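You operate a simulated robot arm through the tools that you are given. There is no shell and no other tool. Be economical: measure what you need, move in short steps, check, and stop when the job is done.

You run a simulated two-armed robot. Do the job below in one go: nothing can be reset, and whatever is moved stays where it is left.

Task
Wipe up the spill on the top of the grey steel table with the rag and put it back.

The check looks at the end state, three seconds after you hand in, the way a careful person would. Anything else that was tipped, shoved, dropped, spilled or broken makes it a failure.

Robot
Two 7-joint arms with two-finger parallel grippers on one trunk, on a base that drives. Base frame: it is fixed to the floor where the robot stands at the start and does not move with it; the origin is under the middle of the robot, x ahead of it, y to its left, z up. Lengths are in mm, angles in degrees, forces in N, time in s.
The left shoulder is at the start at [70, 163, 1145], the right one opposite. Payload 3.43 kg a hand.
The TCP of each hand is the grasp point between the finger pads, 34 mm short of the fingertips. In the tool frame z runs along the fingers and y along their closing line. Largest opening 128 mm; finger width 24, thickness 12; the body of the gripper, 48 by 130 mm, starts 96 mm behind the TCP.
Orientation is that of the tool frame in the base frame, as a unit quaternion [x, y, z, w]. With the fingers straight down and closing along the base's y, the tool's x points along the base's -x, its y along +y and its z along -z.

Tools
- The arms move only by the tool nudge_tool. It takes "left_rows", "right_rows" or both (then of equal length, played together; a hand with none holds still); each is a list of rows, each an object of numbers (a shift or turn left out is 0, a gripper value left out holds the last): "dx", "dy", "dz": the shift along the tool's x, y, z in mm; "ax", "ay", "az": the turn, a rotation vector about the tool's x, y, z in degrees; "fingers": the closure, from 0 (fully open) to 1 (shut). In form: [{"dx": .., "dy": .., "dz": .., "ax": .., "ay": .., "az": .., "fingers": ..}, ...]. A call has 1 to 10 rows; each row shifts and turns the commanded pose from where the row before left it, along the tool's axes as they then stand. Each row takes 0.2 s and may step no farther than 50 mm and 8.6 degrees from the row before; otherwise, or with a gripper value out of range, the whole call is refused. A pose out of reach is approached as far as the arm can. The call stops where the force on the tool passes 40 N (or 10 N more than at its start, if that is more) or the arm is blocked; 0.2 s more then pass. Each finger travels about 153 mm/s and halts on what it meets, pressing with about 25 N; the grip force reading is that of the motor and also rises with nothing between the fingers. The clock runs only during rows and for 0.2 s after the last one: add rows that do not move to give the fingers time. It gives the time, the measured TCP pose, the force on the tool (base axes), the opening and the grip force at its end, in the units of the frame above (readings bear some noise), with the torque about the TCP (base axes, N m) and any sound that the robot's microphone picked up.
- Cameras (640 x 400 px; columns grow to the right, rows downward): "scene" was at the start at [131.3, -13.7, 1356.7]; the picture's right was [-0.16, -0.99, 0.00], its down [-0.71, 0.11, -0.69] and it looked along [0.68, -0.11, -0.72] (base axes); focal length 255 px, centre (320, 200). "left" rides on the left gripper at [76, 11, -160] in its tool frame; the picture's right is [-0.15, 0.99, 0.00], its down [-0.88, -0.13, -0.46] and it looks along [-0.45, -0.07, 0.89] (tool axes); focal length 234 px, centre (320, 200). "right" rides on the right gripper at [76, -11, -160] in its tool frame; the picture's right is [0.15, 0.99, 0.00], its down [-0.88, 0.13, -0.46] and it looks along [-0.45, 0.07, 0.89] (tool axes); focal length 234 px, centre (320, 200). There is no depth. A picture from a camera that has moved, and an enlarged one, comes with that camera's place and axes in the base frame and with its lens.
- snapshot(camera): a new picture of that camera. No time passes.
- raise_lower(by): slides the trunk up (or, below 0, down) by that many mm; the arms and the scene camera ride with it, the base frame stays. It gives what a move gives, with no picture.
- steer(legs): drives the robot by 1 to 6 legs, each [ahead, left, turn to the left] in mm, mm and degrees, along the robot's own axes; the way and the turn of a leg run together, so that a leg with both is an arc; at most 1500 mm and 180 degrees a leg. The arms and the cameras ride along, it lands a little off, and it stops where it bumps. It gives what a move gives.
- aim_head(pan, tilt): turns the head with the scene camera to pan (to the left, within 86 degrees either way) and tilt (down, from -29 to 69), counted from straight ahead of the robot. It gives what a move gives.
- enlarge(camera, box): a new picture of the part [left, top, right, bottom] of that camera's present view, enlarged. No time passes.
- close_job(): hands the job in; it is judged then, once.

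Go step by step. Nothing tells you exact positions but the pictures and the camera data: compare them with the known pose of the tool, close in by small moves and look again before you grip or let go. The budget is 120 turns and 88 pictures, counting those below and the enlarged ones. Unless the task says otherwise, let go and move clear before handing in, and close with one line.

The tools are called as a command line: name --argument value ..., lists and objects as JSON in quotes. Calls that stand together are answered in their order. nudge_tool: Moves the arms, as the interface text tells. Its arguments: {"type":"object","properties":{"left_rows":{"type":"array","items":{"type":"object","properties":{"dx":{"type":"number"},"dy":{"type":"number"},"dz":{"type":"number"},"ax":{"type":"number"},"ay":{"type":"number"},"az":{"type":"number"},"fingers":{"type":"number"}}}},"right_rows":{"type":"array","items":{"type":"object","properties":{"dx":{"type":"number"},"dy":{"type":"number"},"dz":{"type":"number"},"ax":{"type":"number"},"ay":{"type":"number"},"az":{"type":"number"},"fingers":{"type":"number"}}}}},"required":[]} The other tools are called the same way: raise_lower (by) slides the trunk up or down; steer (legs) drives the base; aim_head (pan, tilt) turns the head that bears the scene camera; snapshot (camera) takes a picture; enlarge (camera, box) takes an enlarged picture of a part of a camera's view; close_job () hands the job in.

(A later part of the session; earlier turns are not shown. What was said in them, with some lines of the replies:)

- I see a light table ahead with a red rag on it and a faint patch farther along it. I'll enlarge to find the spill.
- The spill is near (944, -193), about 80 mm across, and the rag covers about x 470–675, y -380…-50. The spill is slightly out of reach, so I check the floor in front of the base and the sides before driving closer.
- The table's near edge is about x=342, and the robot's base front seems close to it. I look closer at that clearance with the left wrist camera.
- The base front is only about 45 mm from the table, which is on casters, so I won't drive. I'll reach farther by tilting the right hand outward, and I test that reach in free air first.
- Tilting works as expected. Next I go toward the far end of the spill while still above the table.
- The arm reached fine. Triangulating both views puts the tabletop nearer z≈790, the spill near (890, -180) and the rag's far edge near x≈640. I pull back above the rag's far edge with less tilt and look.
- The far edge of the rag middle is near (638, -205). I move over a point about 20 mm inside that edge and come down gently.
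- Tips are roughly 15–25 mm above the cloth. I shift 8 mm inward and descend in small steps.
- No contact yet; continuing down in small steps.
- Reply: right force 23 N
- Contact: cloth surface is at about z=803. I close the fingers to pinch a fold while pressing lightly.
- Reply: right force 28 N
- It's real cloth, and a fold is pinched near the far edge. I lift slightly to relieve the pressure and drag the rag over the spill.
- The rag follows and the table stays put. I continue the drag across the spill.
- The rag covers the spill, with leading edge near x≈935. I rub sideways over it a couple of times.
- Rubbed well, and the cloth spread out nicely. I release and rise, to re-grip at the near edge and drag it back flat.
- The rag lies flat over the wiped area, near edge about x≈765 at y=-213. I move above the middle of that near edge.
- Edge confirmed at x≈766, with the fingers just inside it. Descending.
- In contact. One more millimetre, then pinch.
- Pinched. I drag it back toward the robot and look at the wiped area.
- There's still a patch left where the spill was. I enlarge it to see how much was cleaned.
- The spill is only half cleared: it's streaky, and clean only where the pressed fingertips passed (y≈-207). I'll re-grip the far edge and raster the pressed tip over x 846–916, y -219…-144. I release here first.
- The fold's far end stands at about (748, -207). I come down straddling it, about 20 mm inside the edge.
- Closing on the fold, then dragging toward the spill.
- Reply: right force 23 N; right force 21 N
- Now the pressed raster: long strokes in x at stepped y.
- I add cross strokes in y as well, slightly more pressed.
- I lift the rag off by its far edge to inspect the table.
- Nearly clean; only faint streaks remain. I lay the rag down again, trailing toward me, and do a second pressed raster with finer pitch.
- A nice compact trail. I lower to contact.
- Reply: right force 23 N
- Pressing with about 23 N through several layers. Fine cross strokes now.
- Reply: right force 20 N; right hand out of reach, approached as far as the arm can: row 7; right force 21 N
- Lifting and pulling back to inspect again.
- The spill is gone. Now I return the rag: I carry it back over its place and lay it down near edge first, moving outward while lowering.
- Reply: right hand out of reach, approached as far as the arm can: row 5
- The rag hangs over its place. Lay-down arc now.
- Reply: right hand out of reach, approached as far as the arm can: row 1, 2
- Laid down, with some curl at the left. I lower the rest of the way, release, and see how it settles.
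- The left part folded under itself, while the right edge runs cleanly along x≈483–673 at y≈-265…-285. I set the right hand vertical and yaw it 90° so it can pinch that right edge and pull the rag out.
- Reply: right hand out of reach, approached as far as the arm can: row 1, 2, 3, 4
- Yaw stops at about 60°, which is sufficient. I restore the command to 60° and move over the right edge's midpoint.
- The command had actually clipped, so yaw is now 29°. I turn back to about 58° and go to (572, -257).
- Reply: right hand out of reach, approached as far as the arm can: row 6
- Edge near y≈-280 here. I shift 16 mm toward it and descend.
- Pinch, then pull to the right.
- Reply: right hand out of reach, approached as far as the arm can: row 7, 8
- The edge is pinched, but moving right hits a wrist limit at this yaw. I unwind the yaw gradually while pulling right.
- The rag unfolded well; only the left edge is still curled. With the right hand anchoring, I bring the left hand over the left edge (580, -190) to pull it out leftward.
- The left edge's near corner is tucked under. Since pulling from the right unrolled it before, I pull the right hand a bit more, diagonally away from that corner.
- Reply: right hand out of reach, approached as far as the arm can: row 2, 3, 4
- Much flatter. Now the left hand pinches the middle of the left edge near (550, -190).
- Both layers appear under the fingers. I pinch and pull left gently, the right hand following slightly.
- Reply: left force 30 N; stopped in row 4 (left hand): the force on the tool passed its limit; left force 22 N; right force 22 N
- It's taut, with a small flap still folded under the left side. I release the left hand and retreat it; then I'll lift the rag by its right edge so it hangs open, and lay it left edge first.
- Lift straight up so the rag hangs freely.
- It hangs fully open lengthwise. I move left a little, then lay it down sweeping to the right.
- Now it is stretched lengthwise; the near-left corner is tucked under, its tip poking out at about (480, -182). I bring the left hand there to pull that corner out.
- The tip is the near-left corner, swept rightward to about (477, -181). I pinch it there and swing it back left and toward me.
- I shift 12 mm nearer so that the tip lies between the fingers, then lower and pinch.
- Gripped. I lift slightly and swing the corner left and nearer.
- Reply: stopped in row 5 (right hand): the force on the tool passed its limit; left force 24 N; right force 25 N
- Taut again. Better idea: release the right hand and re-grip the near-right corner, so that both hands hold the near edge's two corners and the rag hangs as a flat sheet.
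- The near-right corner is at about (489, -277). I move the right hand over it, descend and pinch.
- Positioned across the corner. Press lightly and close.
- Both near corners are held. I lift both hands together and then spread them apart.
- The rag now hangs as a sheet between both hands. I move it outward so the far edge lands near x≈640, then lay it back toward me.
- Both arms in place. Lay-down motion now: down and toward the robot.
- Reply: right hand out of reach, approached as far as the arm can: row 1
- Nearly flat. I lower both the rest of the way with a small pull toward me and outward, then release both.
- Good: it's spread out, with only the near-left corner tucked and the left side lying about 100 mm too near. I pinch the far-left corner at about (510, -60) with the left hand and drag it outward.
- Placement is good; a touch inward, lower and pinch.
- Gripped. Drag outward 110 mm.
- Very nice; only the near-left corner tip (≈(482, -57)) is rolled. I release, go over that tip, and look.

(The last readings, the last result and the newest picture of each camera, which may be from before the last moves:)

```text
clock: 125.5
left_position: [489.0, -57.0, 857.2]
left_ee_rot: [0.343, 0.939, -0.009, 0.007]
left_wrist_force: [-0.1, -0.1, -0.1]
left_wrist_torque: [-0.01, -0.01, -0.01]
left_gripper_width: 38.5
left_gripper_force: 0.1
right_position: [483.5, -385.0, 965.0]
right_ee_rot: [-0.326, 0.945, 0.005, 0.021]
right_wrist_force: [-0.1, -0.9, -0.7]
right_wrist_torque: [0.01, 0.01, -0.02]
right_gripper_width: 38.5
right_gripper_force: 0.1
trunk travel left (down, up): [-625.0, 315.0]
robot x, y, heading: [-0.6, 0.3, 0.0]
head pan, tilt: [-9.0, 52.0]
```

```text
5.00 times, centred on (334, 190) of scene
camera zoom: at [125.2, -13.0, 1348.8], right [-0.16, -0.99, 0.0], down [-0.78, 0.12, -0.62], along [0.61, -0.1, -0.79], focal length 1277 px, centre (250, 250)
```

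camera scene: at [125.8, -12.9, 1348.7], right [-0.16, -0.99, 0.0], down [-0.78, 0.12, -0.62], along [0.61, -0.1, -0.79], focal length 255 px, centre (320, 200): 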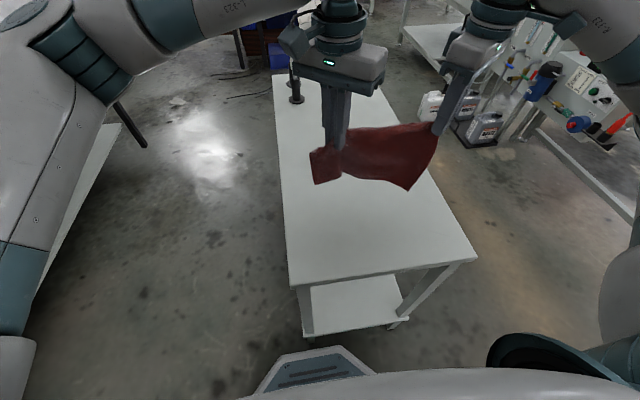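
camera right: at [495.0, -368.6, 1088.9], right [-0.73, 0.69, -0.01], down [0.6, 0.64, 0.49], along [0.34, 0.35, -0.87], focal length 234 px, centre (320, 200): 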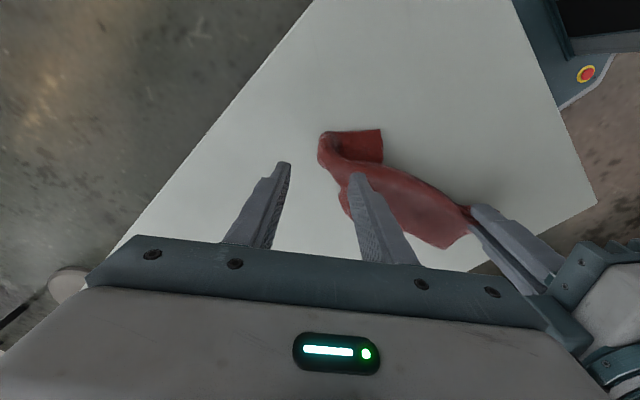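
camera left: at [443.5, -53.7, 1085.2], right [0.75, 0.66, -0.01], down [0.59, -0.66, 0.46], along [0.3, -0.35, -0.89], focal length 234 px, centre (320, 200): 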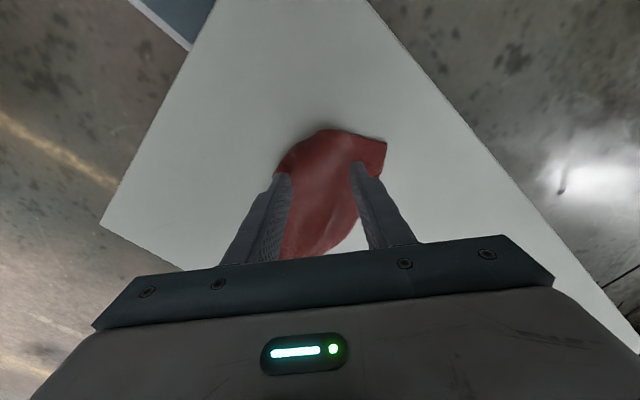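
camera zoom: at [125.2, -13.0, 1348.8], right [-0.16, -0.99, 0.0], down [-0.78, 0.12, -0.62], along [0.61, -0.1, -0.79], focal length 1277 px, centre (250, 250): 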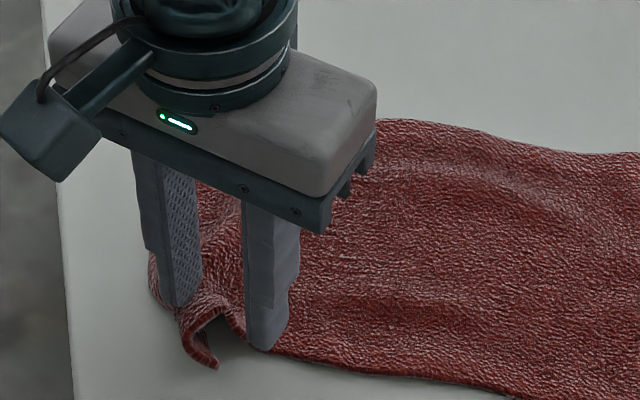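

The tip is right between the fingers. I shift 10 mm nearer, lower, pinch and pull it toward me.

nudge_tool --left_rows '[{"dx": 7.7, "dy": -6.4}, {"dz": 10}, {"dz": 6}, {"dz": 3}, {"fingers": 0.85}, {"fingers": 1}, {}, {}]'

nudge_tool --left_rows '[{"dz": -3}, {"dx": 11.5, "dy": -9.6}, {"dx": 11.5, "dy": -9.6}, {"dx": 11.5, "dy": -9.6}, {}]'

enlarge --camera "scene" --box '[260, 130, 452, 250]'

```text
clock: 127.2
left_position: [480.3, -57.8, 838.5]
left_ee_rot: [0.344, 0.939, -0.01, 0.007]
left_wrist_force: [1.3, 0.9, 9.1]
left_wrist_torque: [0.02, -0.08, -0.01]
left_gripper_width: 5.5
left_gripper_force: 25.0
right_position: [483.2, -384.3, 964.3]
right_ee_rot: [-0.326, 0.945, 0.005, 0.02]
right_wrist_force: [-0.6, -0.1, 0.3]
right_wrist_torque: [0.01, 0.01, -0.03]
right_gripper_width: 38.2
right_gripper_force: 0.1
trunk travel left (down, up): [-625.0, 315.0]
robot x, y, heading: [1.4, 0.4, 0.1]
head pan, tilt: [-9.0, 52.0]
```

```text
clock: 128.4
left_position: [435.6, -57.7, 842.7]
left_ee_rot: [0.343, 0.939, -0.009, 0.006]
left_wrist_force: [0.3, 0.2, 0.9]
left_wrist_torque: [-0.01, -0.03, -0.02]
left_gripper_width: 4.8
left_gripper_force: 24.9
right_position: [483.7, -385.1, 963.3]
right_ee_rot: [-0.326, 0.945, 0.005, 0.02]
right_wrist_force: [1.0, 0.3, -0.7]
right_wrist_torque: [0.03, -0.03, 0.0]
right_gripper_width: 38.4
right_gripper_force: 0.1
trunk travel left (down, up): [-625.0, 315.0]
robot x, y, heading: [-2.3, -0.5, 0.0]
head pan, tilt: [-9.0, 52.0]
```

```text
3.33 times, centred on (356, 190) of scene
camera zoom: at [126.0, -13.1, 1348.7], right [-0.16, -0.99, 0.0], down [-0.78, 0.12, -0.62], along [0.61, -0.1, -0.79], focal length 851 px, centre (200, 233)
```

zoom: 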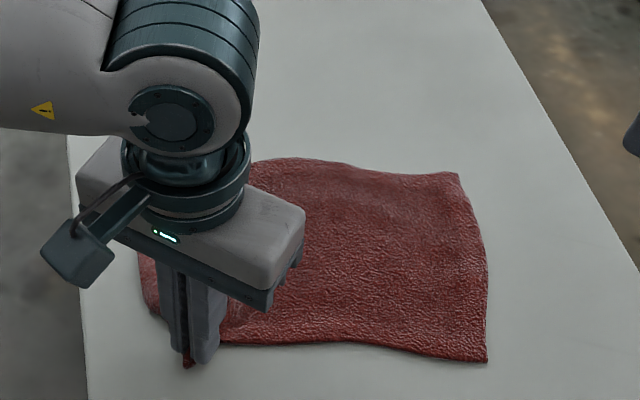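

It looks flat now. I release, raise and move the left hand away.

nudge_tool --left_rows '[{"dz": 2}, {"fingers": 0.85}, {"fingers": 0.7}, {}, {"dz": -30}, {"dz": -40}, {"dx": 20, "dy": 20, "dz": -30}, {"dx": 25, "dy": 25, "dz": -20}, {"dx": 25, "dy": 35}, {"dx": 20, "dy": 35}]'

nudge_tool --left_rows '[{"dx": 20, "dy": 35}, {"dx": 20, "dy": 35}, {}]'

enlarge --camera "scene" --box '[260, 130, 452, 250]'

```text
clock: 130.7
left_position: [438.5, 92.7, 958.0]
left_ee_rot: [0.343, 0.939, -0.01, 0.006]
left_wrist_force: [0.4, 0.0, 0.6]
left_wrist_torque: [-0.03, -0.02, 0.0]
left_gripper_width: 38.5
left_gripper_force: 0.1
right_position: [483.6, -384.2, 965.6]
right_ee_rot: [-0.326, 0.945, 0.005, 0.019]
right_wrist_force: [-0.3, 0.3, -0.1]
right_wrist_torque: [-0.03, 0.0, 0.02]
right_gripper_width: 38.3
right_gripper_force: 0.1
trunk travel left (down, up): [-625.0, 315.0]
robot x, y, heading: [-1.5, 1.8, -0.0]
head pan, tilt: [-9.0, 52.0]
```

```text
clock: 131.4
left_position: [454.1, 170.0, 954.0]
left_ee_rot: [0.343, 0.939, -0.009, 0.007]
left_wrist_force: [-0.6, 0.5, 1.2]
left_wrist_torque: [0.0, 0.0, 0.01]
left_gripper_width: 38.5
left_gripper_force: 0.0
right_position: [482.8, -386.4, 963.8]
right_ee_rot: [-0.327, 0.945, 0.005, 0.02]
right_wrist_force: [-0.1, -0.6, 0.2]
right_wrist_torque: [0.05, 0.03, 0.0]
right_gripper_width: 38.1
right_gripper_force: 0.0
trunk travel left (down, up): [-625.0, 315.0]
robot x, y, heading: [-2.7, -1.8, -0.1]
head pan, tilt: [-9.0, 52.0]
```

```text
3.33 times, centred on (356, 190) of scene
camera zoom: at [126.3, -14.4, 1348.6], right [-0.16, -0.99, 0.0], down [-0.78, 0.12, -0.62], along [0.61, -0.1, -0.79], focal length 851 px, centre (200, 233)
```

zoom: 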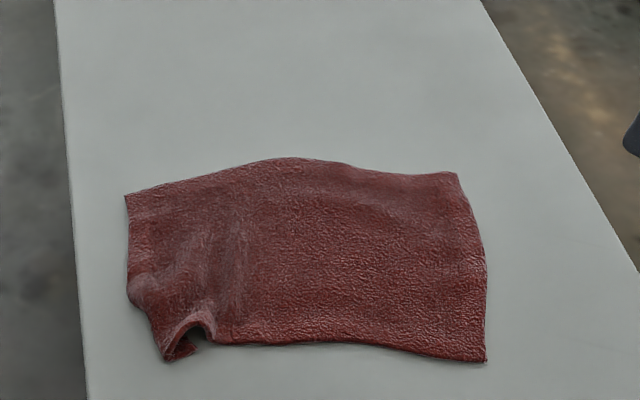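

The rag is flat, but about 40 mm near and 50 mm left of its original place. I pinch the far-right corner with the right hand and drag it outward and to the right.

nudge_tool --right_rows '[{"dx": -39.2, "dy": 9.6, "dz": 5}, {"dx": -39.2, "dy": 9.6, "dz": 5}, {"dx": -39.2, "dy": 9.6, "dz": 5}, {"dz": 45}, {"dz": 45}, {"dz": 10}, {}]'

enlarge --camera "scene" --box '[340, 130, 468, 210]'

```text
clock: 133.1
left_position: [455.1, 170.0, 953.7]
left_ee_rot: [0.343, 0.939, -0.009, 0.006]
left_wrist_force: [-0.6, 0.9, -0.4]
left_wrist_torque: [0.02, 0.02, -0.01]
left_gripper_width: 38.3
left_gripper_force: 0.0
right_position: [563.3, -287.9, 852.4]
right_ee_rot: [-0.326, 0.945, 0.005, 0.02]
right_wrist_force: [-0.3, -0.2, 0.8]
right_wrist_torque: [-0.01, -0.03, 0.03]
right_gripper_width: 38.3
right_gripper_force: 0.1
trunk travel left (down, up): [-625.0, 315.0]
robot x, y, heading: [0.2, 0.0, 0.0]
head pan, tilt: [-9.0, 52.0]
```

```text
5.00 times, centred on (404, 170) of scene
camera zoom: at [125.9, -13.1, 1348.7], right [-0.16, -0.99, 0.0], down [-0.78, 0.12, -0.62], along [0.61, -0.1, -0.79], focal length 1277 px, centre (-100, 350)
```

zoom: 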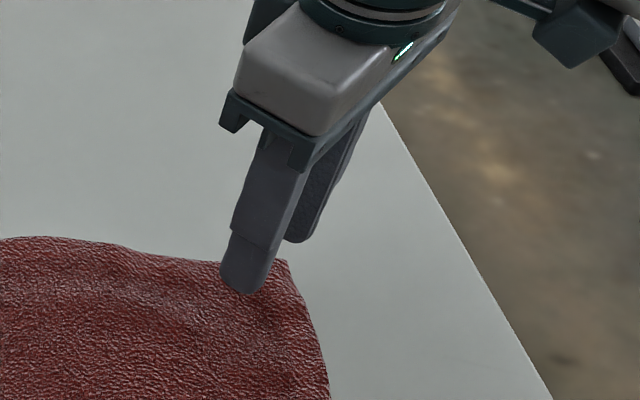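

One finger is beyond the edge, so I shift 20 mm toward me, then lower and pinch.

nudge_tool --right_rows '[{"dx": 17, "dy": 10.7}, {"dz": 8}, {"dz": 4}, {"dz": 3}, {}]'

nudge_tool --right_rows '[{"dz": 1.5}, {"fingers": 0.85}, {"fingers": 1}, {}, {}]'

```text
clock: 134.2
left_position: [452.2, 171.6, 952.9]
left_ee_rot: [0.344, 0.939, -0.01, 0.007]
left_wrist_force: [0.1, -0.2, -0.6]
left_wrist_torque: [0.02, 0.02, -0.01]
left_gripper_width: 38.5
left_gripper_force: 0.0
right_position: [543.7, -290.4, 837.4]
right_ee_rot: [-0.326, 0.945, 0.004, 0.021]
right_wrist_force: [-0.3, 1.5, 6.0]
right_wrist_torque: [0.14, 0.04, -0.01]
right_gripper_width: 38.2
right_gripper_force: 0.1
trunk travel left (down, up): [-625.0, 315.0]
robot x, y, heading: [-0.9, 0.4, 0.1]
head pan, tilt: [-9.0, 52.0]
```

```text
clock: 135.4
left_position: [452.4, 171.7, 953.3]
left_ee_rot: [0.344, 0.939, -0.01, 0.006]
left_wrist_force: [0.5, -0.7, 1.1]
left_wrist_torque: [0.03, -0.03, 0.0]
left_gripper_width: 38.4
left_gripper_force: 0.0
right_position: [544.3, -289.3, 836.7]
right_ee_rot: [-0.325, 0.945, 0.005, 0.021]
right_wrist_force: [-0.2, 1.0, 18.6]
right_wrist_torque: [0.12, 0.04, -0.06]
right_gripper_width: 4.0
right_gripper_force: 24.7
trunk travel left (down, up): [-625.0, 315.0]
robot x, y, heading: [1.9, -1.5, 0.0]
head pan, tilt: [-9.0, 52.0]
```

Pinched. Drag by (+45, -50).

nudge_tool --right_rows '[{"dz": -2}, {"dx": -1.5, "dy": -15}, {"dx": -1.5, "dy": -18}, {"dx": -1.5, "dy": -18}, {"dx": -1.5, "dy": -16}, {}]'

enlarge --camera "scene" --box '[260, 130, 452, 250]'

```text
clock: 136.8
left_position: [453.0, 171.8, 953.0]
left_ee_rot: [0.344, 0.939, -0.009, 0.007]
left_wrist_force: [1.0, 0.3, 0.1]
left_wrist_torque: [0.0, 0.02, 0.0]
left_gripper_width: 38.3
left_gripper_force: 0.0
right_position: [590.2, -338.2, 837.6]
right_ee_rot: [-0.326, 0.945, 0.004, 0.02]
right_wrist_force: [-1.3, 1.3, 6.3]
right_wrist_torque: [0.05, 0.06, 0.01]
right_gripper_width: 3.9
right_gripper_force: 25.0
trunk travel left (down, up): [-625.0, 315.0]
robot x, y, heading: [0.1, 2.8, -0.2]
head pan, tilt: [-9.0, 52.0]
```

```text
3.33 times, centred on (356, 190) of scene
camera zoom: at [125.1, -12.5, 1348.7], right [-0.16, -0.99, 0.0], down [-0.78, 0.12, -0.62], along [0.61, -0.1, -0.79], focal length 851 px, centre (200, 233)
```

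zoom: 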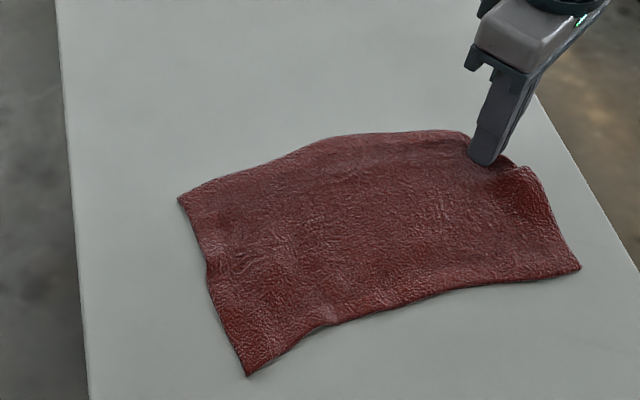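

The rag is fully flat and close to its original spot. I release and clear the right hand, then make a final check.

nudge_tool --right_rows '[{"fingers": 0.85}, {"fingers": 0.7}, {}, {"dz": -30}, {"dz": -40}, {"dz": -40}, {"dz": -40}, {"dx": 15, "dy": -15, "dz": -30}, {"dx": 15, "dy": -15, "dz": -20}, {}]'

snapshot --camera "scene"

enlarge --camera "scene" --box '[270, 70, 430, 170]'

```text
clock: 139.1
left_position: [453.9, 170.7, 952.3]
left_ee_rot: [0.344, 0.939, -0.009, 0.006]
left_wrist_force: [0.0, 0.0, 0.9]
left_wrist_torque: [0.0, 0.01, -0.02]
left_gripper_width: 38.4
left_gripper_force: 0.0
right_position: [578.6, -376.8, 1030.6]
right_ee_rot: [-0.325, 0.946, 0.005, 0.02]
right_wrist_force: [0.5, 0.1, -0.2]
right_wrist_torque: [-0.03, -0.01, -0.02]
right_gripper_width: 38.4
right_gripper_force: 0.1
right hand out of reach, approached as far as the arm can: row 9
trunk travel left (down, up): [-625.0, 315.0]
robot x, y, heading: [0.7, 1.7, -0.1]
head pan, tilt: [-9.0, 52.0]
```

```text
3 pictures are left
camera scene: at [126.3, -12.8, 1348.7], right [-0.16, -0.99, 0.0], down [-0.78, 0.12, -0.62], along [0.61, -0.1, -0.79], focal length 255 px, centre (320, 200)
```

scene: 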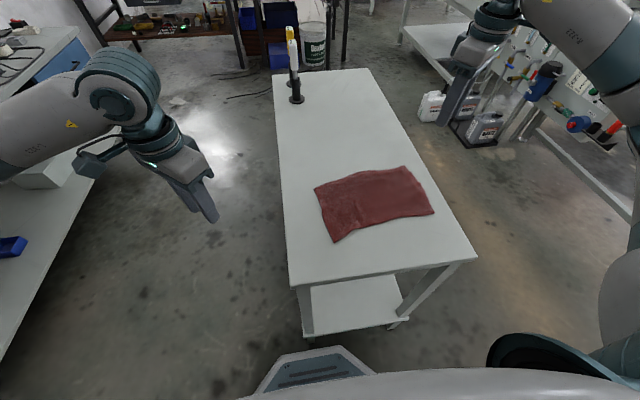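

```text
4.00 times, centred on (350, 120) of scene
camera zoom: at [126.3, -12.8, 1348.7], right [-0.16, -0.99, 0.0], down [-0.78, 0.12, -0.62], along [0.61, -0.1, -0.79], focal length 1022 px, centre (200, 520)
```

zoom: 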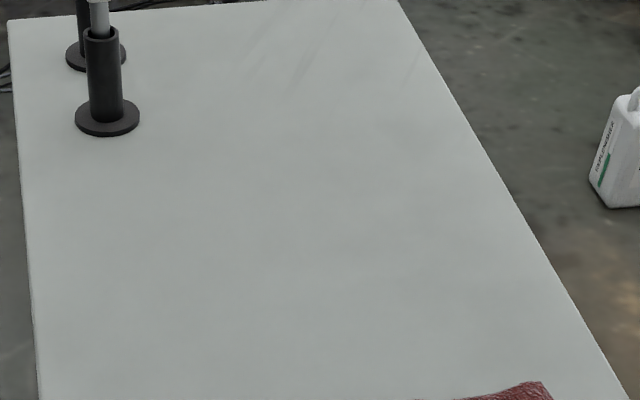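

The tabletop shows no trace of the spill, the rag lies flat where it started, nothing else has moved, and both hands are clear. Handing in.

close_job

```text
The job is handed in.
```

The spill is wiped off the grey table, with no trace left in the final picture. The rag is back and lying flat, about 25 mm from its original spot and turned roughly 10–15°. Both hands are empty and clear, and nothing else in the final picture looks moved.
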